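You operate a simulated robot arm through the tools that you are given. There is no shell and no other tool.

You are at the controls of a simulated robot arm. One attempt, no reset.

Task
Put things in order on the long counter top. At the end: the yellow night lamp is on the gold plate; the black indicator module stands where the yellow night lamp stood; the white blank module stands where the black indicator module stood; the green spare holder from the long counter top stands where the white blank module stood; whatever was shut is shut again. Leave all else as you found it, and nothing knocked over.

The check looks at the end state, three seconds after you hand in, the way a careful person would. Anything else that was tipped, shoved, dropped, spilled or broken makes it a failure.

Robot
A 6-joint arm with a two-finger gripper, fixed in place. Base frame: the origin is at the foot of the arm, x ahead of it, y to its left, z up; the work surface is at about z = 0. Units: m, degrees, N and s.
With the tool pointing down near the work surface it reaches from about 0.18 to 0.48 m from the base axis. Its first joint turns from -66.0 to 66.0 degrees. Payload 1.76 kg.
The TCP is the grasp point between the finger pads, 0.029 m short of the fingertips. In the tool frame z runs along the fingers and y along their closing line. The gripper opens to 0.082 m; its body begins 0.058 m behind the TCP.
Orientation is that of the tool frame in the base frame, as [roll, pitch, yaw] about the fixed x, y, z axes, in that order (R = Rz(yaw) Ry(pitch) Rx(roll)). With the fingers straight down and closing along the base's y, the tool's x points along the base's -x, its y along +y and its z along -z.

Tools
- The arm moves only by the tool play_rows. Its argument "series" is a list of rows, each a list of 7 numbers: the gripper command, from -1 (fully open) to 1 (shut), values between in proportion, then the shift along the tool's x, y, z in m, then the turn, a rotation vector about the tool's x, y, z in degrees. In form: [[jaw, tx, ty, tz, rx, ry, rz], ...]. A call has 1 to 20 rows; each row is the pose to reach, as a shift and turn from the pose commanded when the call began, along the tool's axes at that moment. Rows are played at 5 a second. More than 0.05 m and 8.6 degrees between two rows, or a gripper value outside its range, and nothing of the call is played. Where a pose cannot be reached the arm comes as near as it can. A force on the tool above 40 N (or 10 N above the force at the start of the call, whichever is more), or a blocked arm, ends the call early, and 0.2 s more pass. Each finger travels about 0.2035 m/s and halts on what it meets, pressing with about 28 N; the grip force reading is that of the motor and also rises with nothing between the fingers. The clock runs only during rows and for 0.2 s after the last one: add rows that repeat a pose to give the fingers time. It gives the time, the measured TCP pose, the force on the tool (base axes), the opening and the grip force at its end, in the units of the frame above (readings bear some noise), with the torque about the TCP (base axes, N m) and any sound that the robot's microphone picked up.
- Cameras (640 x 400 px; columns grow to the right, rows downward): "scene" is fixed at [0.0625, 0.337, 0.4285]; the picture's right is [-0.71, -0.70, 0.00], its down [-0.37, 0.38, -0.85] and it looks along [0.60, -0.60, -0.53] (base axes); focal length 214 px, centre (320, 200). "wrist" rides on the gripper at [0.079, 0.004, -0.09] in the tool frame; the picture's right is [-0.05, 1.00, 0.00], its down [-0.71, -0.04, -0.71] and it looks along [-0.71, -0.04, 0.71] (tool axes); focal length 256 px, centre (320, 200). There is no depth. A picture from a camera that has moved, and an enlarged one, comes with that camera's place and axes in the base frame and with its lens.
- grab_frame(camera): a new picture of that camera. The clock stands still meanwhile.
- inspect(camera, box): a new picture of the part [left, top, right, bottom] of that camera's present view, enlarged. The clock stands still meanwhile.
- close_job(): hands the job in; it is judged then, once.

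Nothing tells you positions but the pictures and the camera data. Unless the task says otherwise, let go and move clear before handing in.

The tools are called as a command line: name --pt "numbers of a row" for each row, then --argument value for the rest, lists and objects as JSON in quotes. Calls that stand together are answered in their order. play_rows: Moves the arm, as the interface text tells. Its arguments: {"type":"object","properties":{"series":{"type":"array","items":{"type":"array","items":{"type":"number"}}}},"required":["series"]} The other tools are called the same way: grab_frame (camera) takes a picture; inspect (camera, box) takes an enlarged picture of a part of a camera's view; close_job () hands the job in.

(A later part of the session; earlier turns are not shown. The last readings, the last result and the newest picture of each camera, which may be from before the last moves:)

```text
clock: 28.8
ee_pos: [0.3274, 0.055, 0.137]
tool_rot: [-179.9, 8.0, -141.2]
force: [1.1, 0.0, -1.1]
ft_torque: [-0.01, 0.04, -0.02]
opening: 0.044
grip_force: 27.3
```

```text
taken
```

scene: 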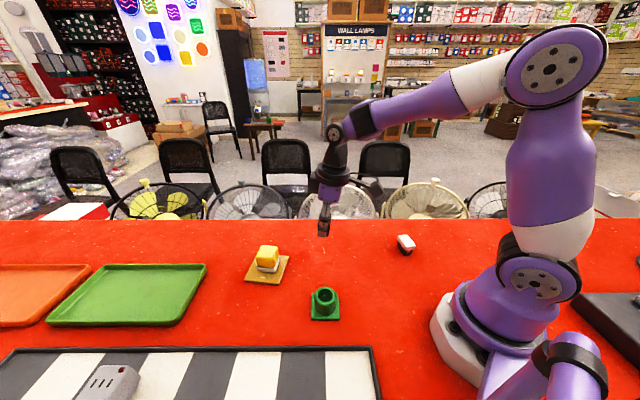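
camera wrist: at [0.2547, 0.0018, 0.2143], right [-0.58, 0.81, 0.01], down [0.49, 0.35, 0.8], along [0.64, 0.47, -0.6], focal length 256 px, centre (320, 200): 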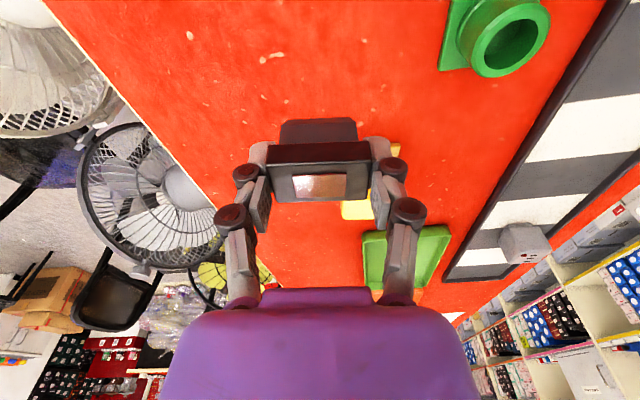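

The module is held and lifted. Next I'll carry it toward the lamp's old place on the striped mat.

play_rows --pt "1 -0.0148 0.0283 0.0033 -0.09 0 -0.61" --pt "1 -0.0296 0.0566 0.0066 -0.17 0 -1.23" --pt "1 -0.0444 0.0848 0.0099 -0.26 0 -1.84" --pt "1 -0.0592 0.1131 0.0132 -0.34 0 -2.46" --pt "1 -0.0741 0.1414 0.0165 -0.43 0 -3.07" --pt "1 -0.0889 0.1697 0.0198 -0.52 0 -3.68" --pt "1 -0.1037 0.198 0.0231 -0.6 0 -4.3" --pt "1 -0.1185 0.2262 0.0264 -0.69 0 -4.91" --pt "1 -0.1333 0.2545 0.0297 -0.77 0 -5.53" --pt "1 -0.1481 0.2828 0.033 -0.86 0 -6.14" --pt "1 -0.1481 0.2828 0.033 -0.86 0 -6.14"

grab_frame --camera "wrist"

grab_frame --camera "scene"

```text
clock: 31.2
ee_pos: [0.2659, 0.3703, 0.1249]
tool_rot: [179.9, 7.9, -135.0]
force: [-0.7, -0.1, -0.1]
ft_torque: [0.01, 0.0, -0.03]
opening: 0.0443
grip_force: 27.8
```

```text
taken
camera wrist: at [0.1999, 0.3099, 0.2021], right [-0.67, 0.74, 0.01], down [0.45, 0.4, 0.8], along [0.59, 0.54, -0.6], focal length 256 px, centre (320, 200)
```

wrist: 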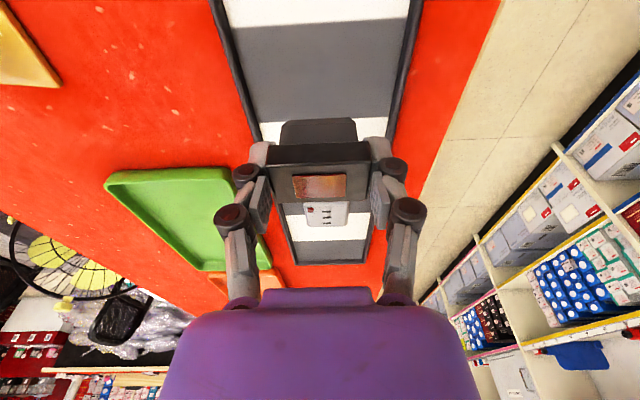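

```text
taken
```

scene: 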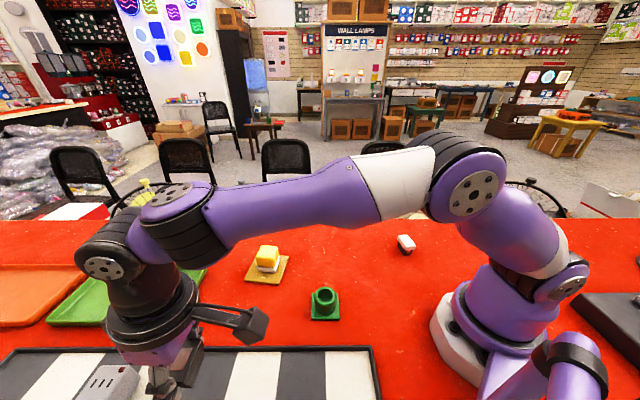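

play_rows --pt "1 -0.0024 0 0.0133 0 0 0" --pt "1 -0.0048 0 0.0266 0 0 0" --pt "1 -0.0072 0 0.0399 0 0 0" --pt "1 -0.0096 0 0.0532 0 0 0" --pt "1 -0.012 0 0.0665 0 0 0" --pt "1 -0.0144 0 0.0798 0 0 0" --pt "1 -0.0144 0 0.0798 0 0 0"

grab_frame --camera "wrist"

inspect --camera "scene" --box '[50, 300, 270, 400]'

```text
clock: 32.8
ee_pos: [0.2866, 0.3877, 0.0477]
tool_rot: [180.0, 8.1, -135.0]
force: [-0.3, -0.3, -0.3]
ft_torque: [0.02, -0.01, 0.02]
opening: 0.0444
grip_force: 28.2
```

```text
taken
camera wrist: at [0.2195, 0.3274, 0.1249], right [-0.67, 0.74, 0.01], down [0.45, 0.4, 0.8], along [0.59, 0.54, -0.6], focal length 256 px, centre (320, 200)
```

wrist: 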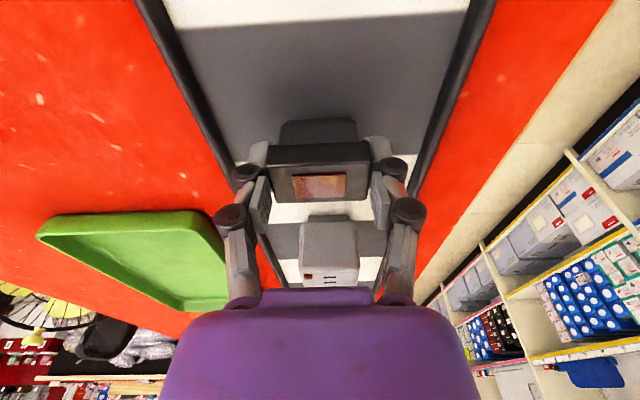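

```text
2.91 times, centred on (160, 350) of scene
camera zoom: at [0.0625, 0.337, 0.4285], right [-0.71, -0.7, 0.0], down [-0.37, 0.38, -0.85], along [0.6, -0.6, -0.53], focal length 624 px, centre (786, -236)
```

zoom: 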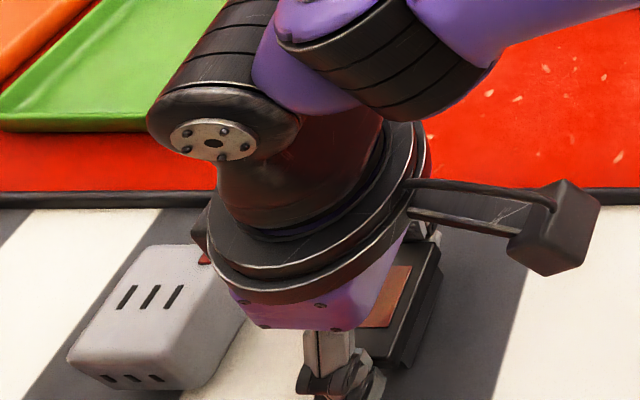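

The module hovers about 8 mm above the lamp's old spot. I'll lower it gradually.

play_rows --pt "1 0.0002 0 0.0015 0 0 0" --pt "1 0.0004 0 0.003 0 0 0" --pt "1 0.0006 0 0.0045 0 0 0" --pt "1 0.0006 0 0.0045 0 0 0"

```text
clock: 33.8
ee_pos: [0.2852, 0.3897, 0.0427]
tool_rot: [-179.9, 7.8, -135.1]
force: [-0.5, 0.2, -0.7]
ft_torque: [0.01, 0.02, -0.01]
opening: 0.0443
grip_force: 27.8
```

play_rows --pt "1 0.0001 0 0.001 0 0 0" --pt "1 0.0003 0 0.002 0 0 0" --pt "1 0.0003 0 0.002 0 0 0"

```text
clock: 34.6
ee_pos: [0.2872, 0.3906, 0.0407]
tool_rot: [180.0, 8.2, -135.0]
force: [-2.1, -4.1, 21.3]
ft_torque: [-0.17, 0.11, 0.0]
opening: 0.0444
grip_force: 27.9
```

Contact. I'll relieve the push slightly and release.

play_rows --pt "1 -0.0001 0 -0.0007 0 0 0" --pt "1 -0.0001 0 -0.0007 0 0 0" --pt "0.3 -0.0001 0 -0.0007 0 0 0" --pt "0 -0.0001 0 -0.0007 0 0 0" --pt "-0.4 -0.0001 0 -0.0007 0 0 0" --pt "-0.8 -0.0001 0 -0.0007 0 0 0" --pt "-1 -0.0001 0 -0.0007 0 0 0" --pt "-1 -0.0001 0 -0.0007 0 0 0"

grab_frame --camera "wrist"

```text
clock: 36.4
ee_pos: [0.2851, 0.3887, 0.0409]
tool_rot: [180.0, 7.9, -135.1]
force: [0.0, 0.2, -0.2]
ft_torque: [0.0, -0.01, 0.0]
opening: 0.082
grip_force: 0.0
```

```text
taken
camera wrist: at [0.2187, 0.328, 0.118], right [-0.67, 0.74, 0.01], down [0.45, 0.4, 0.8], along [0.59, 0.54, -0.6], focal length 256 px, centre (320, 200)
```

wrist: 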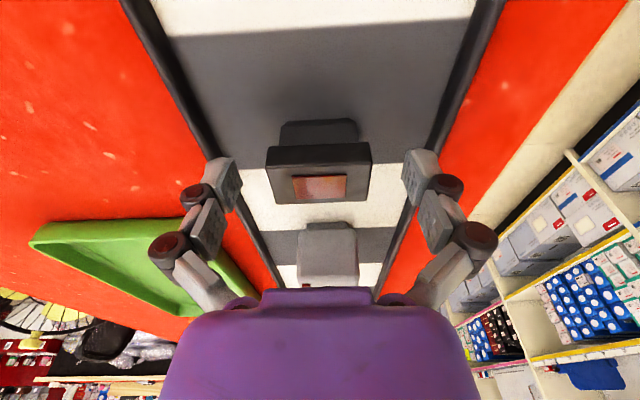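

The module stands on the mat where the lamp was. I'll lift off vertically and back away.

play_rows --pt "-1 -0.0021 0 -0.0149 0 0 0" --pt "-1 -0.0042 0 -0.0297 0 0 0" --pt "-1 -0.006 0 -0.0446 0 0 0" --pt "-1 0.008 0 -0.066 0 0 0" --pt "-1 0.03 0 -0.09 0 4 0" --pt "-1 0.055 0 -0.105 0 8 0" --pt "-1 0.055 0 -0.105 0 8 0"

grab_frame --camera "wrist"

grab_frame --camera "scene"

```text
clock: 38.0
ee_pos: [0.2356, 0.3401, 0.1374]
tool_rot: [-180.0, -0.1, -134.9]
force: [0.4, -0.1, 0.3]
ft_torque: [-0.01, -0.03, 0.02]
opening: 0.082
grip_force: 0.0
```

```text
taken
camera wrist: at [0.1768, 0.288, 0.2273], right [-0.67, 0.74, 0.0], down [0.53, 0.47, 0.71], along [0.52, 0.47, -0.71], focal length 256 px, centre (320, 200)
```

wrist: 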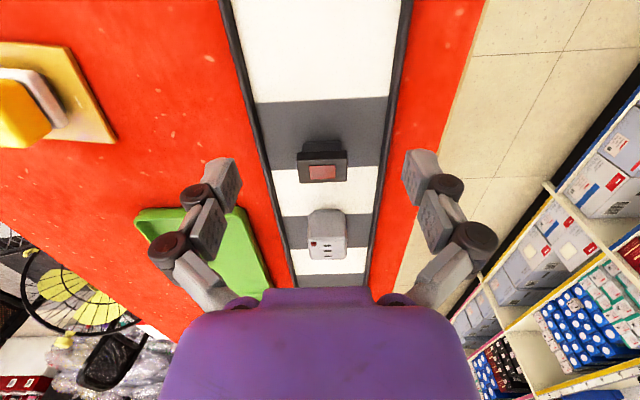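

```text
taken
```

scene: 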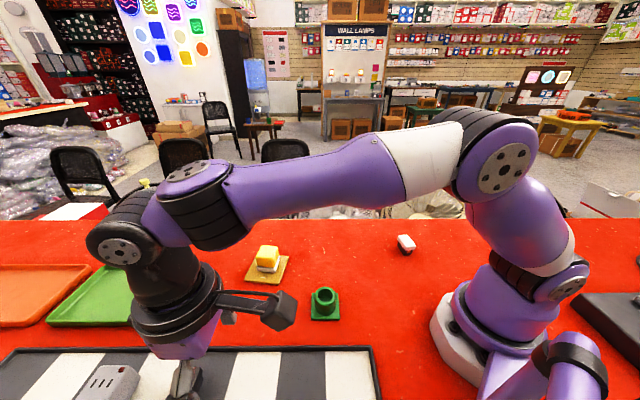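

The black module stands at the lamp's spot and nothing else moved. Next I'll go to a viewpoint for the white module at about (0.197, -0.126).

play_rows --pt "-1 0.0278 -0.0288 -0.0071 0 0 6.5" --pt "-1 0.0556 -0.0575 -0.0142 0 0 13" --pt "-1 0.0834 -0.0863 -0.0213 0 0 19.5" --pt "-1 0.1112 -0.1151 -0.0284 0 0 26" --pt "-1 0.139 -0.1438 -0.0355 0 0 32.5" --pt "-1 0.167 -0.1726 -0.0426 0 0 39" --pt "-1 0.1994 -0.1885 -0.0393 0 0 45.5" --pt "-1 0.2319 -0.2043 -0.0359 0 0 52" --pt "-1 0.2643 -0.2202 -0.0326 0 0 58.5" --pt "-1 0.2967 -0.236 -0.0293 0 0 65" --pt "-1 0.3292 -0.2519 -0.026 0 0 71.5" --pt "-1 0.3616 -0.2677 -0.0226 0 0 78" --pt "-1 0.3616 -0.2677 -0.0226 0 0 78"

grab_frame --camera "wrist"

grab_frame --camera "scene"

```text
clock: 40.8
ee_pos: [0.1714, -0.1036, 0.1613]
tool_rot: [-179.8, 0.0, 146.8]
force: [-0.2, 0.2, 0.2]
ft_torque: [-0.01, 0.02, -0.01]
opening: 0.0819
grip_force: 0.0
```

```text
taken
camera wrist: at [0.1072, -0.0569, 0.2499], right [0.59, 0.81, 0.0], down [0.57, -0.42, 0.71], along [0.57, -0.42, -0.71], focal length 256 px, centre (320, 200)
```

wrist: 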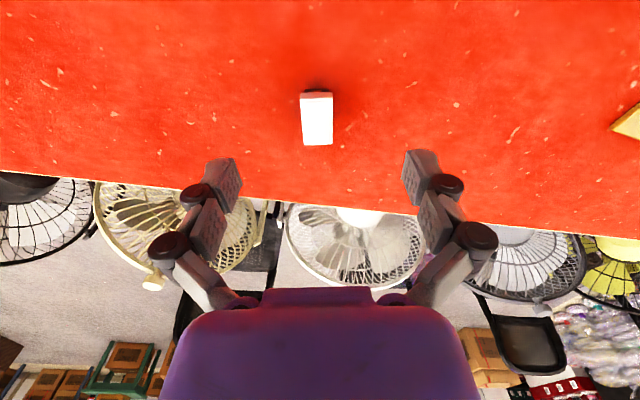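

```text
taken
```

scene: 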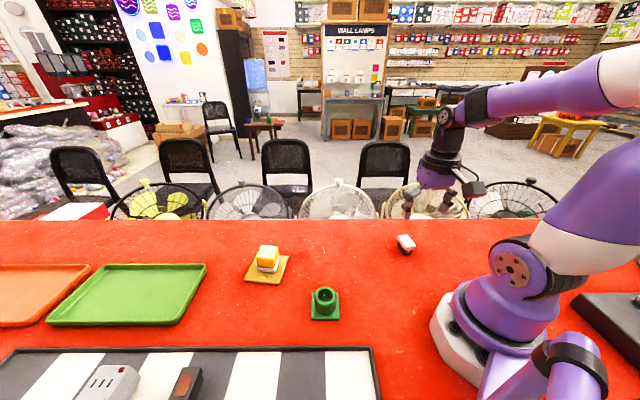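

inspect --camera "wrist" --box '[270, 70, 370, 160]'

inspect --camera "scene" --box '[60, 340, 240, 400]'

```text
4.44 times, centred on (320, 115) of wrist
camera zoom: at [0.1072, -0.0569, 0.2499], right [0.59, 0.81, 0.0], down [0.57, -0.42, 0.71], along [0.57, -0.42, -0.71], focal length 1138 px, centre (320, 578)
```

zoom: 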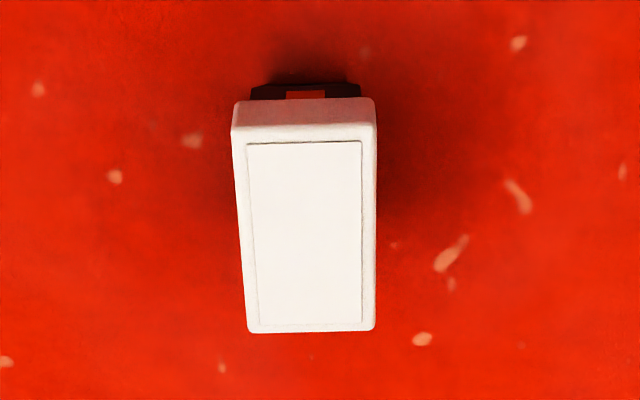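

```text
3.56 times, centred on (150, 370) of scene
camera zoom: at [0.0625, 0.337, 0.4285], right [-0.71, -0.7, 0.0], down [-0.37, 0.38, -0.85], along [0.6, -0.6, -0.53], focal length 763 px, centre (924, -404)
```

zoom: 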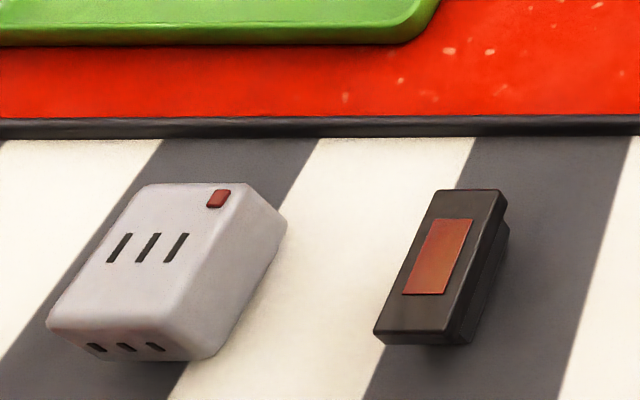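

The white module is centred at about (0.198, -0.127), with its long axis at 145° and its top at about 0.037. I'll move above it to grip across its short side.

play_rows --pt "-1 -0.0119 -0.0017 0.0204 0 0 0.5" --pt "-1 -0.0237 -0.0033 0.0409 0 0 1" --pt "-1 -0.0356 -0.005 0.0613 0 0 1.5" --pt "-1 -0.0356 -0.005 0.0613 0 0 1.5"

grab_frame --camera "wrist"

inspect --camera "wrist" --box '[240, 50, 400, 180]'

```text
clock: 41.8
ee_pos: [0.1977, -0.128, 0.0998]
tool_rot: [-179.9, 0.0, 145.5]
force: [-0.2, 0.0, 1.1]
ft_torque: [0.03, -0.01, 0.0]
opening: 0.0821
grip_force: 0.0
```

```text
taken
camera wrist: at [0.1348, -0.0787, 0.1879], right [0.61, 0.79, 0.0], down [0.56, -0.43, 0.71], along [0.56, -0.43, -0.71], focal length 256 px, centre (320, 200)
```

wrist: 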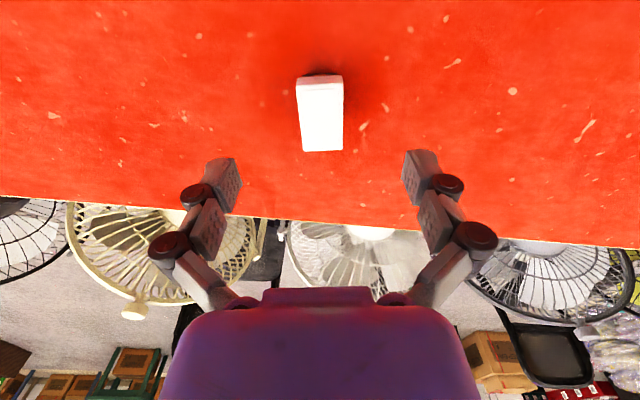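

```text
3.08 times, centred on (320, 115) of wrist
camera zoom: at [0.1348, -0.0787, 0.1879], right [0.61, 0.79, 0.0], down [0.56, -0.43, 0.71], along [0.56, -0.43, -0.71], focal length 788 px, centre (320, 462)
```

zoom: 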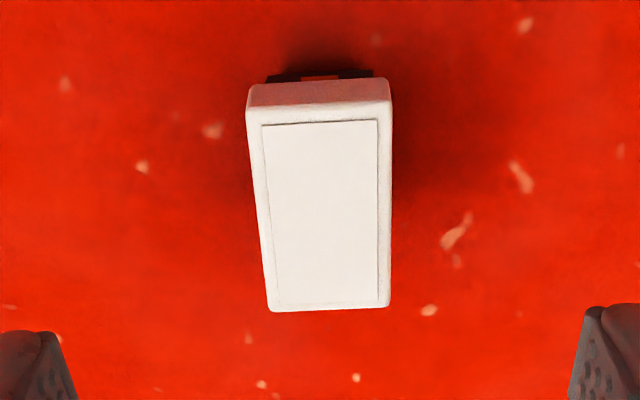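

The gripper is well centred over the white module, so I'll descend.

play_rows --pt "-1 0 0 0.013 0 0 0" --pt "-1 0 0 0.026 0 0 0" --pt "-1 0 0 0.039 0 0 0" --pt "-1 0 0 0.05 0 0 0" --pt "-1 0 0 0.058 0 0 0" --pt "-1 0 0 0.0632 0 0 0" --pt "-1 0 0 0.0632 0 0 0"

grab_frame --camera "wrist"

inspect --camera "scene" --box '[360, 190, 460, 270]'

```text
clock: 43.4
ee_pos: [0.1991, -0.1288, 0.0361]
tool_rot: [-179.9, 0.0, 145.5]
force: [0.1, -0.5, -0.3]
ft_torque: [-0.01, 0.03, -0.01]
opening: 0.0822
grip_force: 0.2
```

```text
taken
camera wrist: at [0.1359, -0.0798, 0.1254], right [0.61, 0.79, 0.0], down [0.56, -0.43, 0.71], along [0.56, -0.43, -0.71], focal length 256 px, centre (320, 200)
```

wrist: 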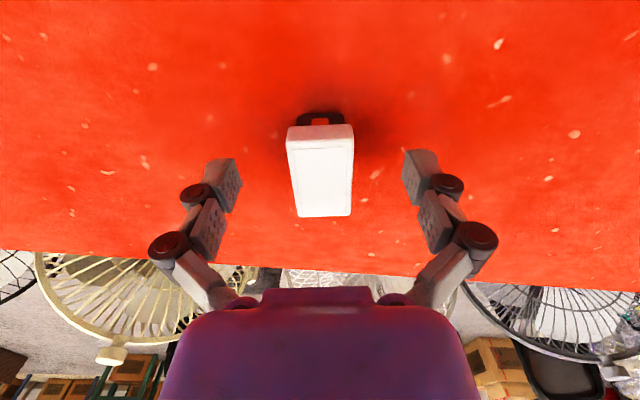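

```text
5.00 times, centred on (410, 230) of scene
camera zoom: at [0.0625, 0.337, 0.4285], right [-0.71, -0.7, 0.0], down [-0.37, 0.38, -0.85], along [0.6, -0.6, -0.53], focal length 1072 px, centre (-130, 50)
```

zoom: 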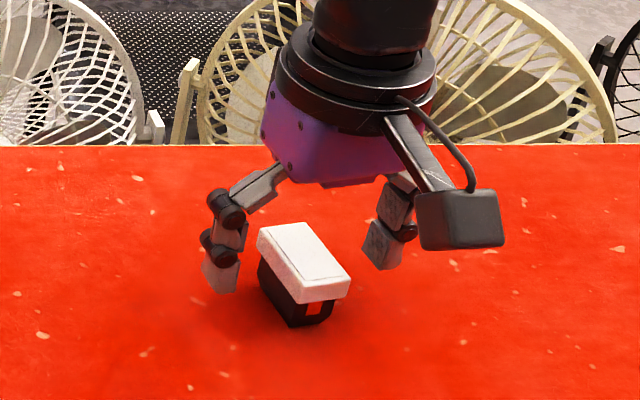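

play_rows --pt "-0.4 0 0 0 0 0 0" --pt "0 0 0 0 0 0 0" --pt "0.3 0 0 0 0 0 0" --pt "0.6 0 0 0 0 0 0" --pt "1 0 0 0 0 0 0" --pt "1 0 0 0 0 0 0"

grab_frame --camera "wrist"

```text
clock: 44.8
ee_pos: [0.1975, -0.1287, 0.0366]
tool_rot: [-179.9, 0.0, 145.6]
force: [-0.1, -0.8, 1.3]
ft_torque: [0.02, 0.0, 0.01]
opening: 0.0262
grip_force: 28.3
```

```text
taken
camera wrist: at [0.136, -0.0798, 0.1256], right [0.61, 0.79, 0.0], down [0.56, -0.43, 0.71], along [0.56, -0.43, -0.71], focal length 256 px, centre (320, 200)
```

wrist: 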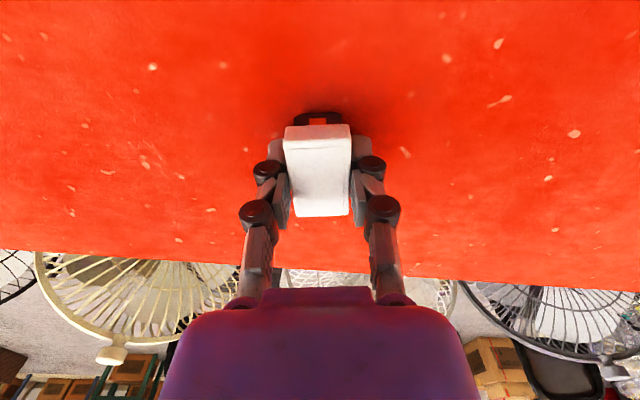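

The white module is gripped. I'll lift it and carry it to the black module's former spot at about (0.326, 0.057), turning it to the same orientation.

play_rows --pt "1 0 0 -0.015 0 0 0" --pt "1 0 0 -0.04 0 0 0" --pt "1 0 0 -0.07 0 0 0" --pt "1 0 0 -0.1 0 0 0" --pt "1 -0.0001 0.0282 -0.098 0 0 2.1" --pt "1 -0.0002 0.0563 -0.096 0 0 4.2" --pt "1 -0.0003 0.0845 -0.094 0 0 6.3" --pt "1 -0.0004 0.1127 -0.092 0 0 8.4" --pt "1 -0.0005 0.1408 -0.09 0 0 10.6" --pt "1 -0.0006 0.169 -0.087 0 0 12.7" --pt "1 -0.0007 0.1971 -0.085 0 0 14.8" --pt "1 -0.0008 0.2253 -0.083 0 0 16.9" --pt "1 -0.0008 0.2253 -0.083 0 0 16.9"

grab_frame --camera "wrist"

grab_frame --camera "scene"

```text
clock: 47.6
ee_pos: [0.3269, 0.0542, 0.1181]
tool_rot: [-179.9, 0.0, 128.6]
force: [-0.2, 1.2, -0.6]
ft_torque: [-0.03, 0.0, -0.03]
opening: 0.0262
grip_force: 27.8
```

```text
taken
camera wrist: at [0.2805, 0.1213, 0.2077], right [0.81, 0.58, 0.0], down [0.41, -0.57, 0.71], along [0.41, -0.58, -0.71], focal length 256 px, centre (320, 200)
```

wrist: 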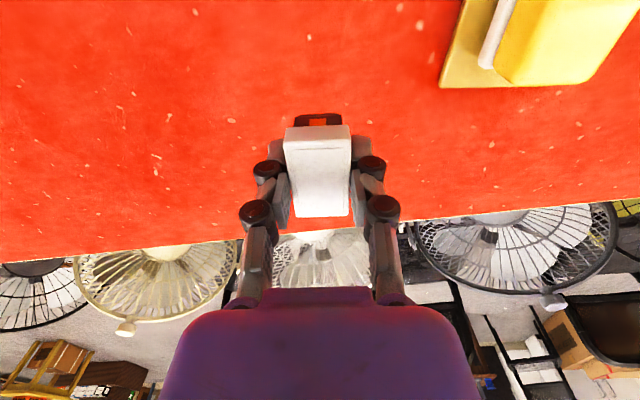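

```text
taken
```

scene: 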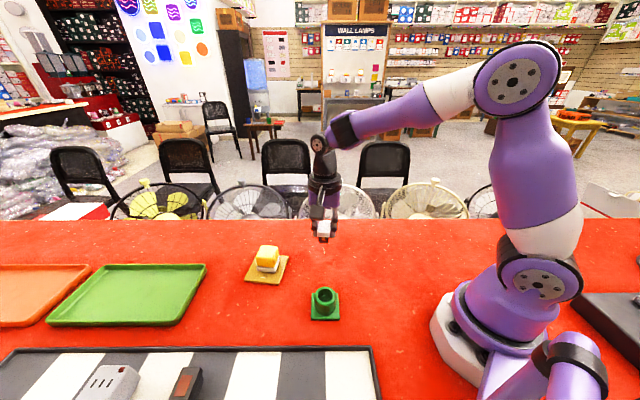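

play_rows --pt "1 0 0 0.015 0 0 0" --pt "1 0 0 0.03 0 0 0" --pt "1 0 0 0.045 0 0 0" --pt "1 0 0 0.06 0 0 0" --pt "1 0 0 0.07 0 0 0" --pt "1 0 0 0.077 0 0 0" --pt "1 0 0 0.077 0 0 0"

inspect --camera "scene" --box '[270, 210, 370, 290]'

```text
clock: 49.2
ee_pos: [0.326, 0.0553, 0.0416]
tool_rot: [180.0, 0.0, 128.6]
force: [-0.5, 0.0, 0.4]
ft_torque: [-0.01, 0.0, 0.01]
opening: 0.0262
grip_force: 28.0
```

```text
5.00 times, centred on (320, 250) of scene
camera zoom: at [0.0625, 0.337, 0.4285], right [-0.71, -0.7, 0.0], down [-0.37, 0.38, -0.85], along [0.6, -0.6, -0.53], focal length 1072 px, centre (320, -50)
```

zoom: 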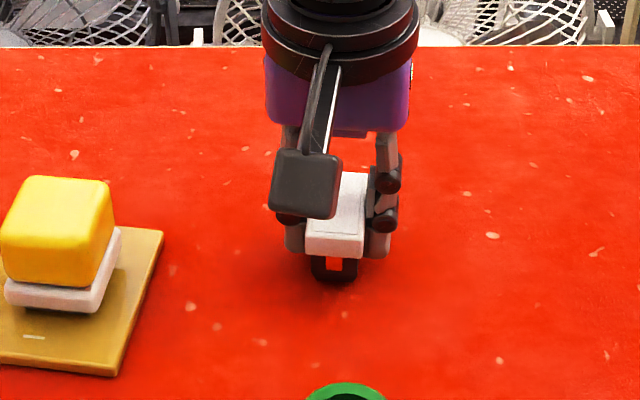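

play_rows --pt "1 0 0 0.0015 0 0 0" --pt "1 0 0 0.003 0 0 0" --pt "1 0 0 0.004 0 0 0" --pt "1 0 0 0.004 0 0 0"

```text
clock: 50.2
ee_pos: [0.3266, 0.0575, 0.0368]
tool_rot: [-179.9, 0.1, 128.6]
force: [-0.1, 0.6, 0.1]
ft_torque: [-0.01, -0.02, 0.01]
opening: 0.0262
grip_force: 27.8
```

play_rows --pt "1 0 0 0.0006 0 0 0" --pt "1 0 0 0.0012 0 0 0" --pt "1 0 0 0.0012 0 0 0"

```text
clock: 51.0
ee_pos: [0.3273, 0.0572, 0.0371]
tool_rot: [-180.0, 0.0, 128.6]
force: [-4.8, 0.0, 17.5]
ft_torque: [0.06, 0.18, 0.0]
opening: 0.0262
grip_force: 28.6
```

Contact. I'll relieve the push and release.

play_rows --pt "1 0 0 -0.0006 0 0 0" --pt "1 0 0 -0.0006 0 0 0" --pt "0.5 0 0 -0.0006 0 0 0" --pt "0.2 0 0 -0.0006 0 0 0" --pt "-0.2 0 0 -0.0006 0 0 0" --pt "-0.6 0 0 -0.0006 0 0 0" --pt "-0.8 0 0 -0.0006 0 0 0" --pt "-0.8 0 0 -0.0006 0 0 0"

inspect --camera "scene" --box '[270, 210, 370, 290]'

grab_frame --camera "wrist"

```text
clock: 52.8
ee_pos: [0.3271, 0.0567, 0.0379]
tool_rot: [180.0, 0.0, 128.6]
force: [0.4, 0.3, 0.6]
ft_torque: [-0.01, -0.01, 0.0]
opening: 0.0735
grip_force: 0.1
```

```text
5.00 times, centred on (320, 250) of scene
camera zoom: at [0.0625, 0.337, 0.4285], right [-0.71, -0.7, 0.0], down [-0.37, 0.38, -0.85], along [0.6, -0.6, -0.53], focal length 1072 px, centre (320, -50)
```

zoom: 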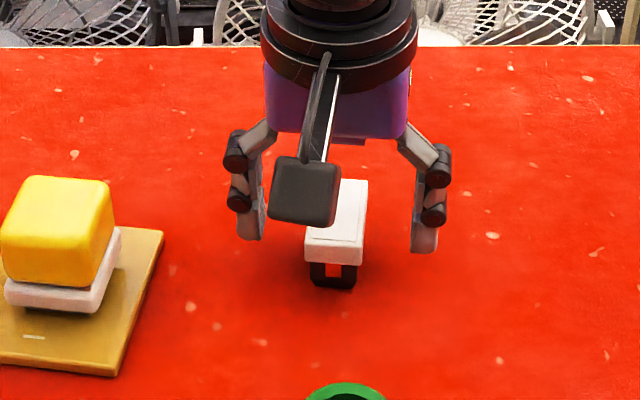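

```text
taken
camera wrist: at [0.2811, 0.1224, 0.1261], right [0.81, 0.58, 0.0], down [0.41, -0.57, 0.71], along [0.41, -0.58, -0.71], focal length 256 px, centre (320, 200)
```

wrist: 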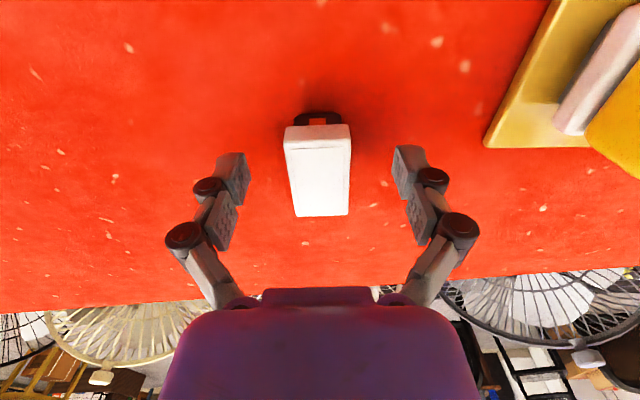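

The white module stands where the black one was. I'll lift off and move to a viewpoint for the green holder.

play_rows --pt "-0.8 0 0 -0.03 0 0 0" --pt "-0.8 0 0 -0.07 0 0 0" --pt "-1 0 0 -0.12 0 0 0" --pt "-1 0.011 -0.008 -0.12 0 0 -7.2" --pt "-1 0.0219 -0.016 -0.12 0 0 -14.4" --pt "-1 0.0329 -0.024 -0.12 0 0 -21.6" --pt "-1 0.0439 -0.032 -0.12 0 0 -28.8" --pt "-1 0.0548 -0.04 -0.12 0 0 -36" --pt "-1 0.0658 -0.048 -0.12 0 0 -43.2" --pt "-1 0.0768 -0.056 -0.12 0 0 -50.4" --pt "-1 0.0877 -0.064 -0.12 0 0 -57.6" --pt "-1 0.0987 -0.072 -0.12 0 0 -64.8" --pt "-1 0.1097 -0.08 -0.12 0 0 -72" --pt "-1 0.1206 -0.088 -0.12 0 0 -79.2" --pt "-1 0.1316 -0.0959 -0.12 0 0 -86.4" --pt "-1 0.1316 -0.0959 -0.12 0 0 -86.4"

grab_frame --camera "wrist"

grab_frame --camera "scene"

```text
clock: 56.2
ee_pos: [0.1697, 0.0996, 0.1587]
tool_rot: [-180.0, -0.1, -144.9]
force: [0.3, 0.4, 0.5]
ft_torque: [0.03, -0.01, 0.02]
opening: 0.0821
grip_force: 0.0
```

```text
taken
camera wrist: at [0.1021, 0.0584, 0.2469], right [-0.53, 0.85, 0.0], down [0.6, 0.38, 0.71], along [0.6, 0.37, -0.71], focal length 256 px, centre (320, 200)
```

wrist: 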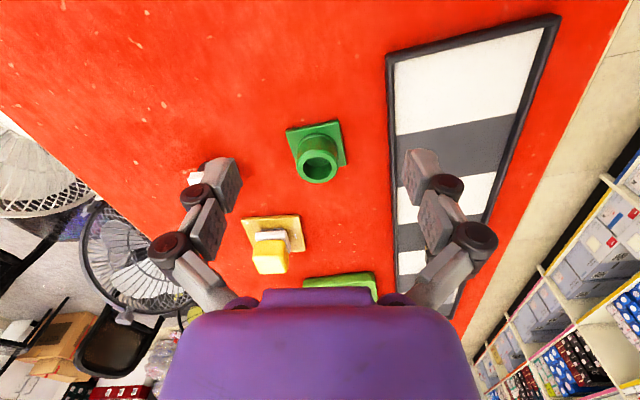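

```text
taken
```

scene: 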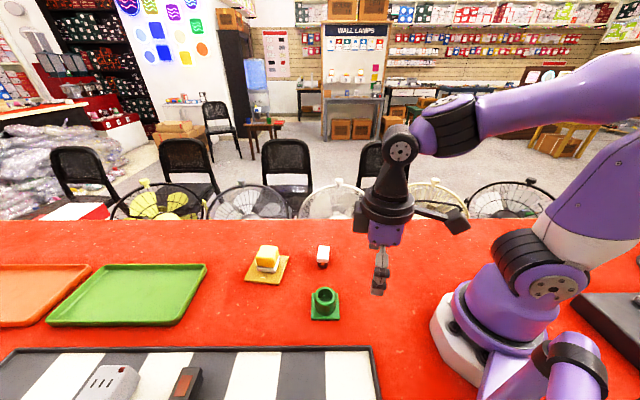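

inspect --camera "wrist" --box '[270, 110, 360, 190]'

inspect --camera "scene" --box '[290, 270, 360, 330]'

inspect --camera "scene" --box '[230, 230, 350, 330]'

```text
5.00 times, centred on (315, 150) of wrist
camera zoom: at [0.1021, 0.0584, 0.2469], right [-0.53, 0.85, 0.0], down [0.6, 0.38, 0.71], along [0.6, 0.37, -0.71], focal length 1280 px, centre (345, 450)
```

zoom: 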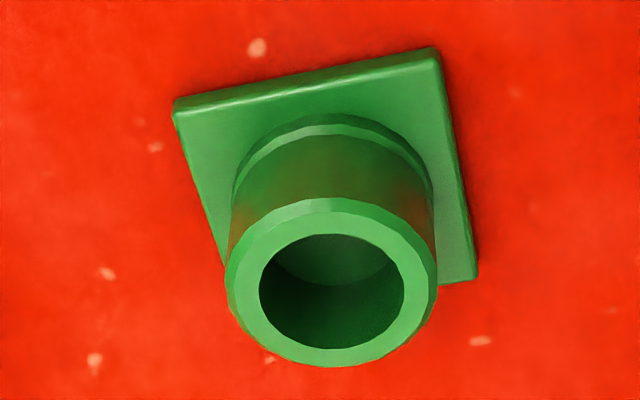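

```text
6.67 times, centred on (325, 300) of scene
camera zoom: at [0.0625, 0.337, 0.4285], right [-0.71, -0.7, 0.0], down [-0.37, 0.38, -0.85], along [0.6, -0.6, -0.53], focal length 1430 px, centre (287, -467)
```

zoom: 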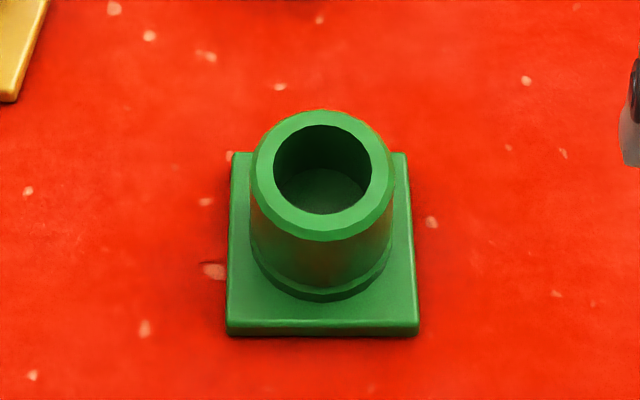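

```text
4.00 times, centred on (290, 280) of scene
camera zoom: at [0.0625, 0.337, 0.4285], right [-0.71, -0.7, 0.0], down [-0.37, 0.38, -0.85], along [0.6, -0.6, -0.53], focal length 858 px, centre (440, -120)
```

zoom: 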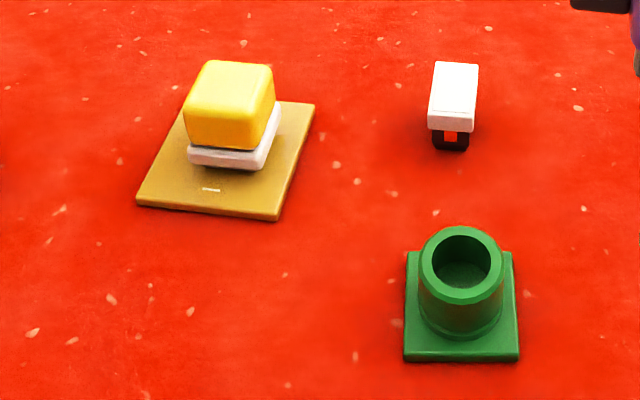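

The holder is an empty round socket on a square base, centred at about (0.2405, 0.142), rim height about 0.036 m, diameter about 0.043 m. I'll move above it.

play_rows --pt "-1 -0.0206 -0.0015 0.0147 0 0 -2.5" --pt "-1 -0.0412 -0.003 0.0294 0 0 -5" --pt "-1 -0.0617 -0.0045 0.044 0 0 -7.5" --pt "-1 -0.0823 -0.006 0.0587 0 0 -9.9" --pt "-1 -0.0823 -0.006 0.0587 0 0 -9.9"

grab_frame --camera "wrist"

inspect --camera "wrist" --box '[240, 50, 400, 180]'

inspect --camera "scene" --box '[270, 230, 390, 330]'

```text
clock: 57.4
ee_pos: [0.2394, 0.1423, 0.1]
tool_rot: [-180.0, -0.1, -135.0]
force: [0.8, -0.5, 0.1]
ft_torque: [-0.03, -0.02, 0.0]
opening: 0.082
grip_force: 0.1
```

```text
taken
camera wrist: at [0.181, 0.0903, 0.1885], right [-0.67, 0.74, 0.0], down [0.53, 0.47, 0.71], along [0.53, 0.47, -0.71], focal length 256 px, centre (320, 200)
```

wrist: 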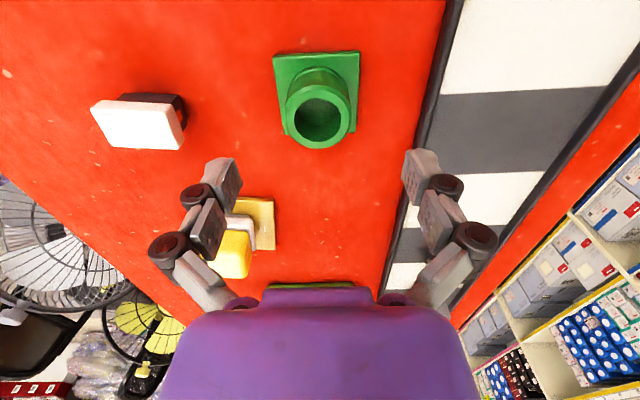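

```text
3.08 times, centred on (320, 115) of wrist
camera zoom: at [0.181, 0.0903, 0.1885], right [-0.67, 0.74, 0.0], down [0.53, 0.47, 0.71], along [0.53, 0.47, -0.71], focal length 788 px, centre (320, 462)
```

zoom: 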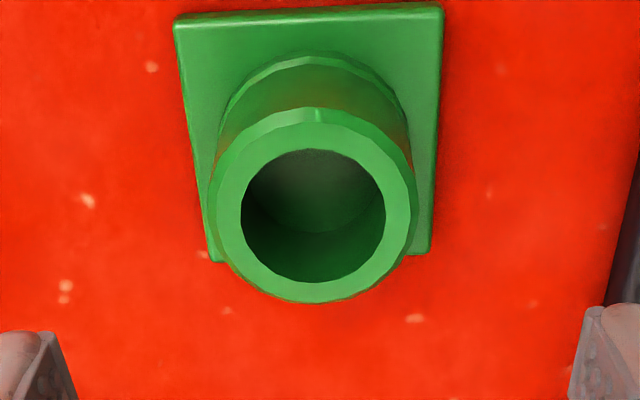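

```text
4.00 times, centred on (330, 280) of scene
camera zoom: at [0.0626, 0.337, 0.4285], right [-0.71, -0.7, 0.0], down [-0.37, 0.38, -0.85], along [0.6, -0.6, -0.53], focal length 858 px, centre (280, -120)
```

zoom: 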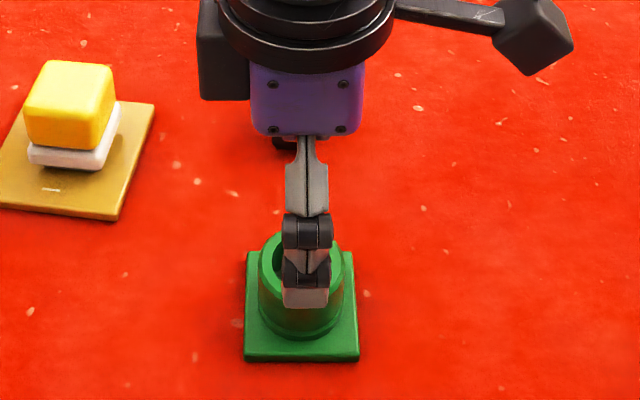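

The gripper is nearly centred, needing about a 1.5 mm sideways correction. I'll descend to z≈0.039 so the tips stay above the base plate.

play_rows --pt "-1 0 -0.0015 0.013 0 0 0" --pt "-1 0 -0.0015 0.026 0 0 0" --pt "-1 0 -0.0015 0.039 0 0 0" --pt "-1 0 -0.0015 0.05 0 0 0" --pt "-1 0 -0.0015 0.056 0 0 0" --pt "-1 0 -0.0015 0.0605 0 0 0" --pt "-1 0 -0.0015 0.0605 0 0 0"

grab_frame --camera "wrist"

inspect --camera "scene" --box '[270, 250, 390, 350]'

```text
clock: 59.0
ee_pos: [0.2407, 0.1408, 0.0383]
tool_rot: [179.9, -0.1, -135.2]
force: [-0.4, -0.3, 0.1]
ft_torque: [0.02, 0.01, -0.04]
opening: 0.0818
grip_force: 0.1
```

```text
taken
camera wrist: at [0.1824, 0.0885, 0.1271], right [-0.67, 0.74, 0.0], down [0.53, 0.47, 0.71], along [0.53, 0.47, -0.71], focal length 256 px, centre (320, 200)
```

wrist: 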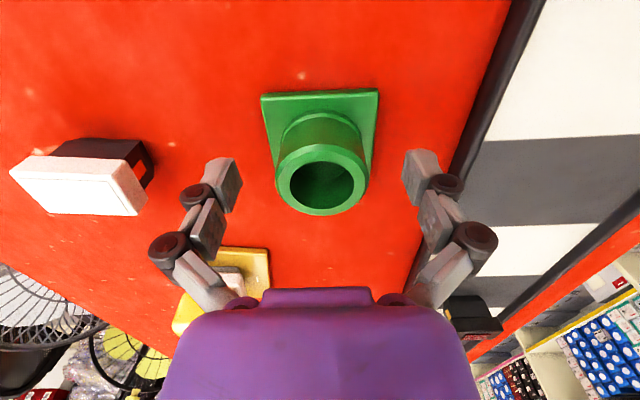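

```text
4.00 times, centred on (330, 300) of scene
camera zoom: at [0.0625, 0.337, 0.4285], right [-0.71, -0.7, 0.0], down [-0.37, 0.38, -0.85], along [0.6, -0.6, -0.53], focal length 858 px, centre (280, -200)
```

zoom: 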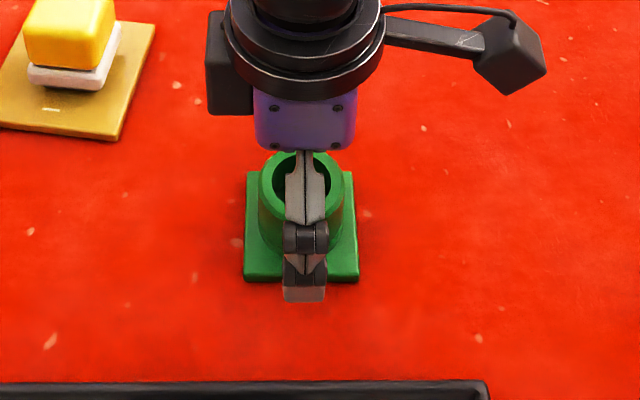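

play_rows --pt "-0.4 0 0 0 0 0 0" --pt "-0.1 0 0 0 0 0 0" --pt "0.2 0 0 0 0 0 0" --pt "0.6 0 0 0 0 0 0" --pt "1 0 0 0 0 0 0" --pt "1 0 0 0 0 0 0"

grab_frame --camera "wrist"

```text
clock: 60.4
ee_pos: [0.2415, 0.1419, 0.0381]
tool_rot: [-179.7, 0.1, -135.0]
force: [-5.2, 2.9, 38.3]
ft_torque: [0.11, 0.27, 0.01]
opening: 0.0431
grip_force: 28.0
```

```text
taken
camera wrist: at [0.1827, 0.0888, 0.1276], right [-0.67, 0.74, 0.0], down [0.52, 0.47, 0.71], along [0.53, 0.47, -0.71], focal length 256 px, centre (320, 200)
```

wrist: 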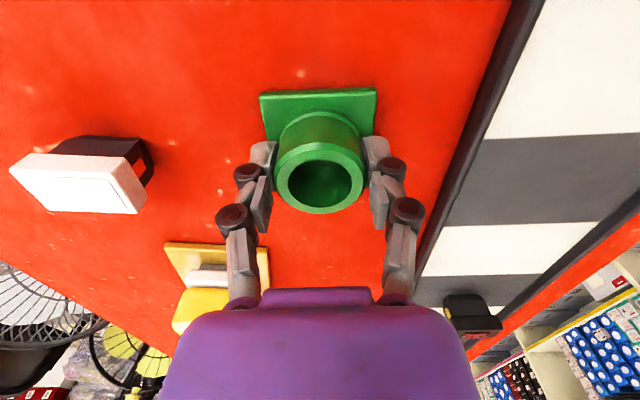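

Closing pushed 38 N upward, probably because the tips ride on the flare at the socket's foot. I'll open a little, rise 5 mm, and grip again.

play_rows --pt "0.1 0 0 0 0 0 0" --pt "-0.3 0 0 0 0 0 0" --pt "-0.3 0 0 -0.0025 0 0 0" --pt "-0.3 0 0 -0.005 0 0 0" --pt "-0.3 0 0 -0.005 0 0 0"

grab_frame --camera "wrist"

```text
clock: 61.6
ee_pos: [0.2409, 0.141, 0.0433]
tool_rot: [-179.9, -0.1, -135.2]
force: [-0.5, -0.5, -0.2]
ft_torque: [-0.02, -0.03, -0.03]
opening: 0.0536
grip_force: 0.0
```

```text
taken
camera wrist: at [0.1824, 0.0889, 0.1323], right [-0.67, 0.74, 0.0], down [0.53, 0.47, 0.71], along [0.53, 0.47, -0.71], focal length 256 px, centre (320, 200)
```

wrist: 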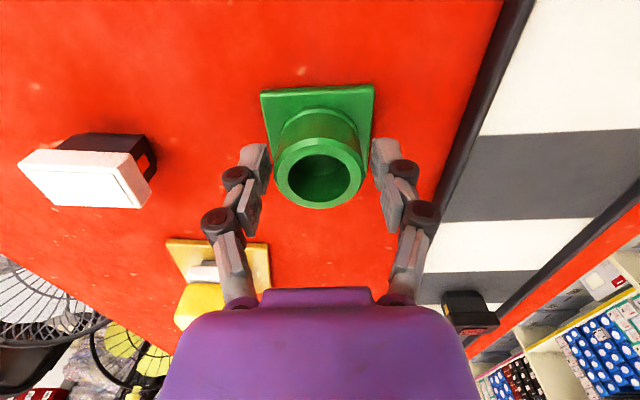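

play_rows --pt "-0.1 0 0 0 0 0 0" --pt "0.1 0 0 0 0 0 0" --pt "0.4 0 0 0 0 0 0" --pt "1 0 0 0 0 0 0" --pt "1 0 0 0 0 0 0"

grab_frame --camera "wrist"

```text
clock: 62.8
ee_pos: [0.2405, 0.141, 0.0431]
tool_rot: [180.0, 0.0, -135.1]
force: [0.2, -0.5, 6.3]
ft_torque: [-0.07, -0.01, 0.04]
opening: 0.0411
grip_force: 27.7
```

```text
taken
camera wrist: at [0.1825, 0.089, 0.1324], right [-0.67, 0.74, 0.0], down [0.53, 0.47, 0.71], along [0.53, 0.47, -0.71], focal length 256 px, centre (320, 200)
```

wrist: 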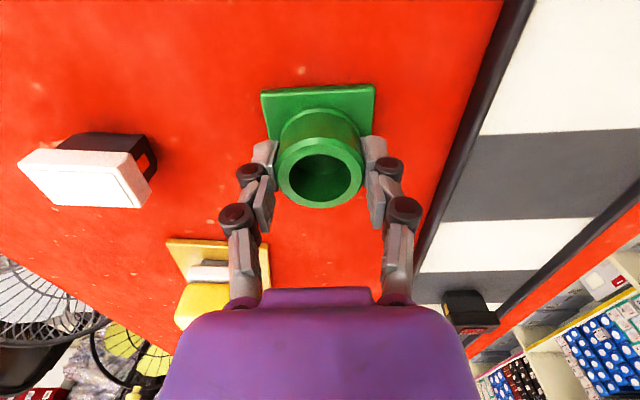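

The grip is clean now. I'll lift the holder.

play_rows --pt "1 0 0 -0.01 0 0 0" --pt "1 0 0 -0.03 0 0 0" --pt "1 0 0 -0.055 0 0 0" --pt "1 0 0 -0.08 0 0 0" --pt "1 0 0 -0.1 0 0 0" --pt "1 0 0 -0.1 0 0 0"

grab_frame --camera "scene"

grab_frame --camera "wrist"

```text
clock: 64.2
ee_pos: [0.2408, 0.1417, 0.1432]
tool_rot: [-179.9, -0.1, -135.1]
force: [-0.1, 0.4, -0.6]
ft_torque: [-0.02, -0.01, -0.02]
opening: 0.0412
grip_force: 28.2
```

```text
taken
```

scene: 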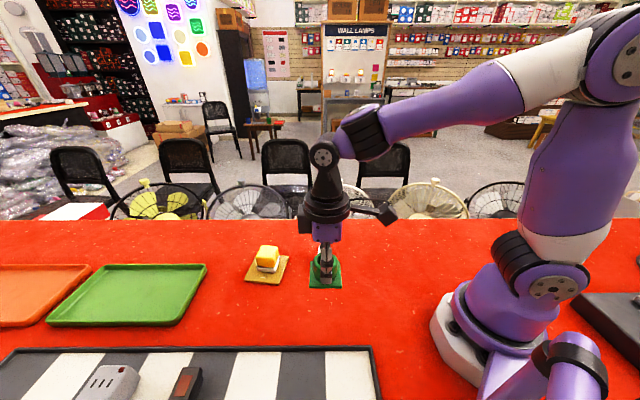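

```text
taken
camera wrist: at [0.1825, 0.0893, 0.2321], right [-0.67, 0.74, 0.0], down [0.53, 0.47, 0.71], along [0.53, 0.47, -0.71], focal length 256 px, centre (320, 200)
```

wrist: 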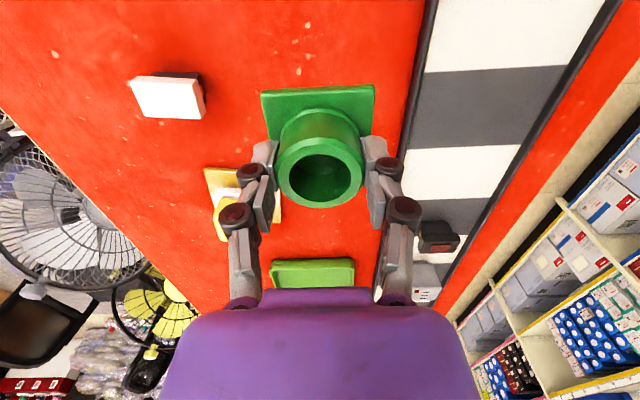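

The holder hangs level. I'll carry it to the white module's former spot at about (0.198, -0.127), turning 90° so its square base stays parallel to the counter.

play_rows --pt "1 0.0183 -0.0134 0.0019 0 0 7.5" --pt "1 0.0366 -0.0267 0.0038 0 0 15" --pt "1 0.0549 -0.0401 0.0058 0 0 22.5" --pt "1 0.0732 -0.0534 0.0077 0 0 30" --pt "1 0.0915 -0.0668 0.0096 0 0 37.5" --pt "1 0.1098 -0.0802 0.0115 0 0 45" --pt "1 0.128 -0.0935 0.0134 0 0 52.5" --pt "1 0.1463 -0.1069 0.0153 0 0 60" --pt "1 0.1646 -0.1202 0.0173 0 0 67.5" --pt "1 0.1829 -0.1336 0.0192 0 0 75" --pt "1 0.2012 -0.1469 0.0211 0 0 82.5" --pt "1 0.2195 -0.1603 0.023 0 0 90" --pt "1 0.2195 -0.1603 0.023 0 0 90"

grab_frame --camera "scene"

grab_frame --camera "wrist"

```text
clock: 67.0
ee_pos: [0.1982, -0.1281, 0.1222]
tool_rot: [-179.8, 0.0, 134.8]
force: [-0.5, 0.0, -0.9]
ft_torque: [0.0, -0.03, -0.02]
opening: 0.041
grip_force: 27.5
```

```text
taken
```

scene: 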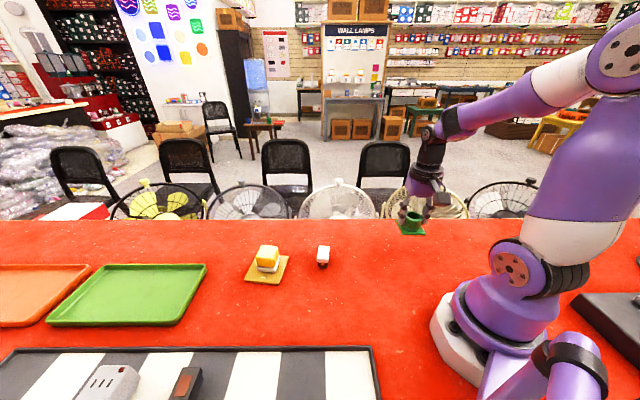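

```text
taken
camera wrist: at [0.1467, -0.0679, 0.2103], right [0.75, 0.67, 0.0], down [0.47, -0.53, 0.71], along [0.47, -0.53, -0.71], focal length 256 px, centre (320, 200)
```

wrist: 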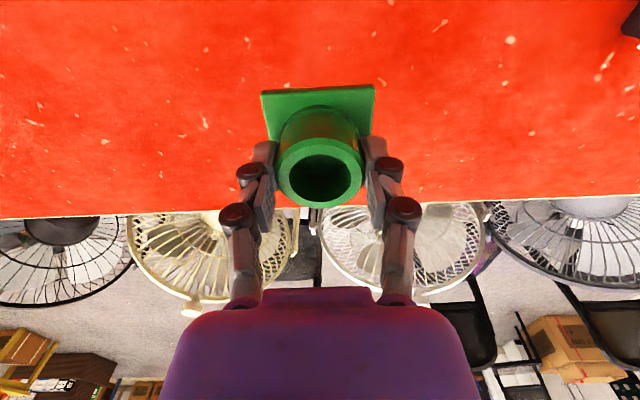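

play_rows --pt "1 0 0 0.015 0 0 0" --pt "1 0 0 0.03 0 0 0" --pt "1 0 0 0.045 0 0 0" --pt "1 0 0 0.058 0 0 0" --pt "1 0 0 0.067 0 0 0" --pt "1 0 0 0.072 0 0 0" --pt "1 0 0 0.072 0 0 0"

inspect --camera "scene" --box '[350, 190, 470, 290]'

```text
clock: 68.6
ee_pos: [0.1996, -0.1277, 0.0497]
tool_rot: [-179.9, 0.0, 134.9]
force: [0.5, -0.4, -0.4]
ft_torque: [-0.02, -0.01, -0.03]
opening: 0.0411
grip_force: 28.5
```

```text
4.00 times, centred on (410, 240) of scene
camera zoom: at [0.0625, 0.337, 0.4285], right [-0.71, -0.7, 0.0], down [-0.37, 0.38, -0.85], along [0.6, -0.6, -0.53], focal length 858 px, centre (-40, 40)
```

zoom: 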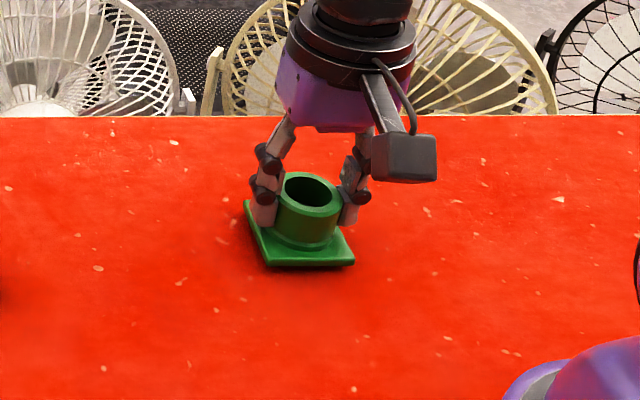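

play_rows --pt "1 0 0 0.0015 0 0 0" --pt "1 0 0 0.003 0 0 0" --pt "1 0 0 0.0045 0 0 0" --pt "1 0 0 0.0045 0 0 0"

```text
clock: 69.6
ee_pos: [0.1989, -0.127, 0.0452]
tool_rot: [-180.0, 0.0, 134.9]
force: [0.3, 0.1, -0.4]
ft_torque: [-0.01, -0.01, -0.04]
opening: 0.0413
grip_force: 28.4
```

play_rows --pt "1 0 0 0.0007 0 0 0" --pt "1 0 0 0.0014 0 0 0" --pt "1 0 0 0.0014 0 0 0"

```text
clock: 70.4
ee_pos: [0.1988, -0.1265, 0.0432]
tool_rot: [-179.9, 0.1, 135.0]
force: [-3.9, -0.9, 19.6]
ft_torque: [0.15, 0.2, 0.01]
opening: 0.0412
grip_force: 27.9
```

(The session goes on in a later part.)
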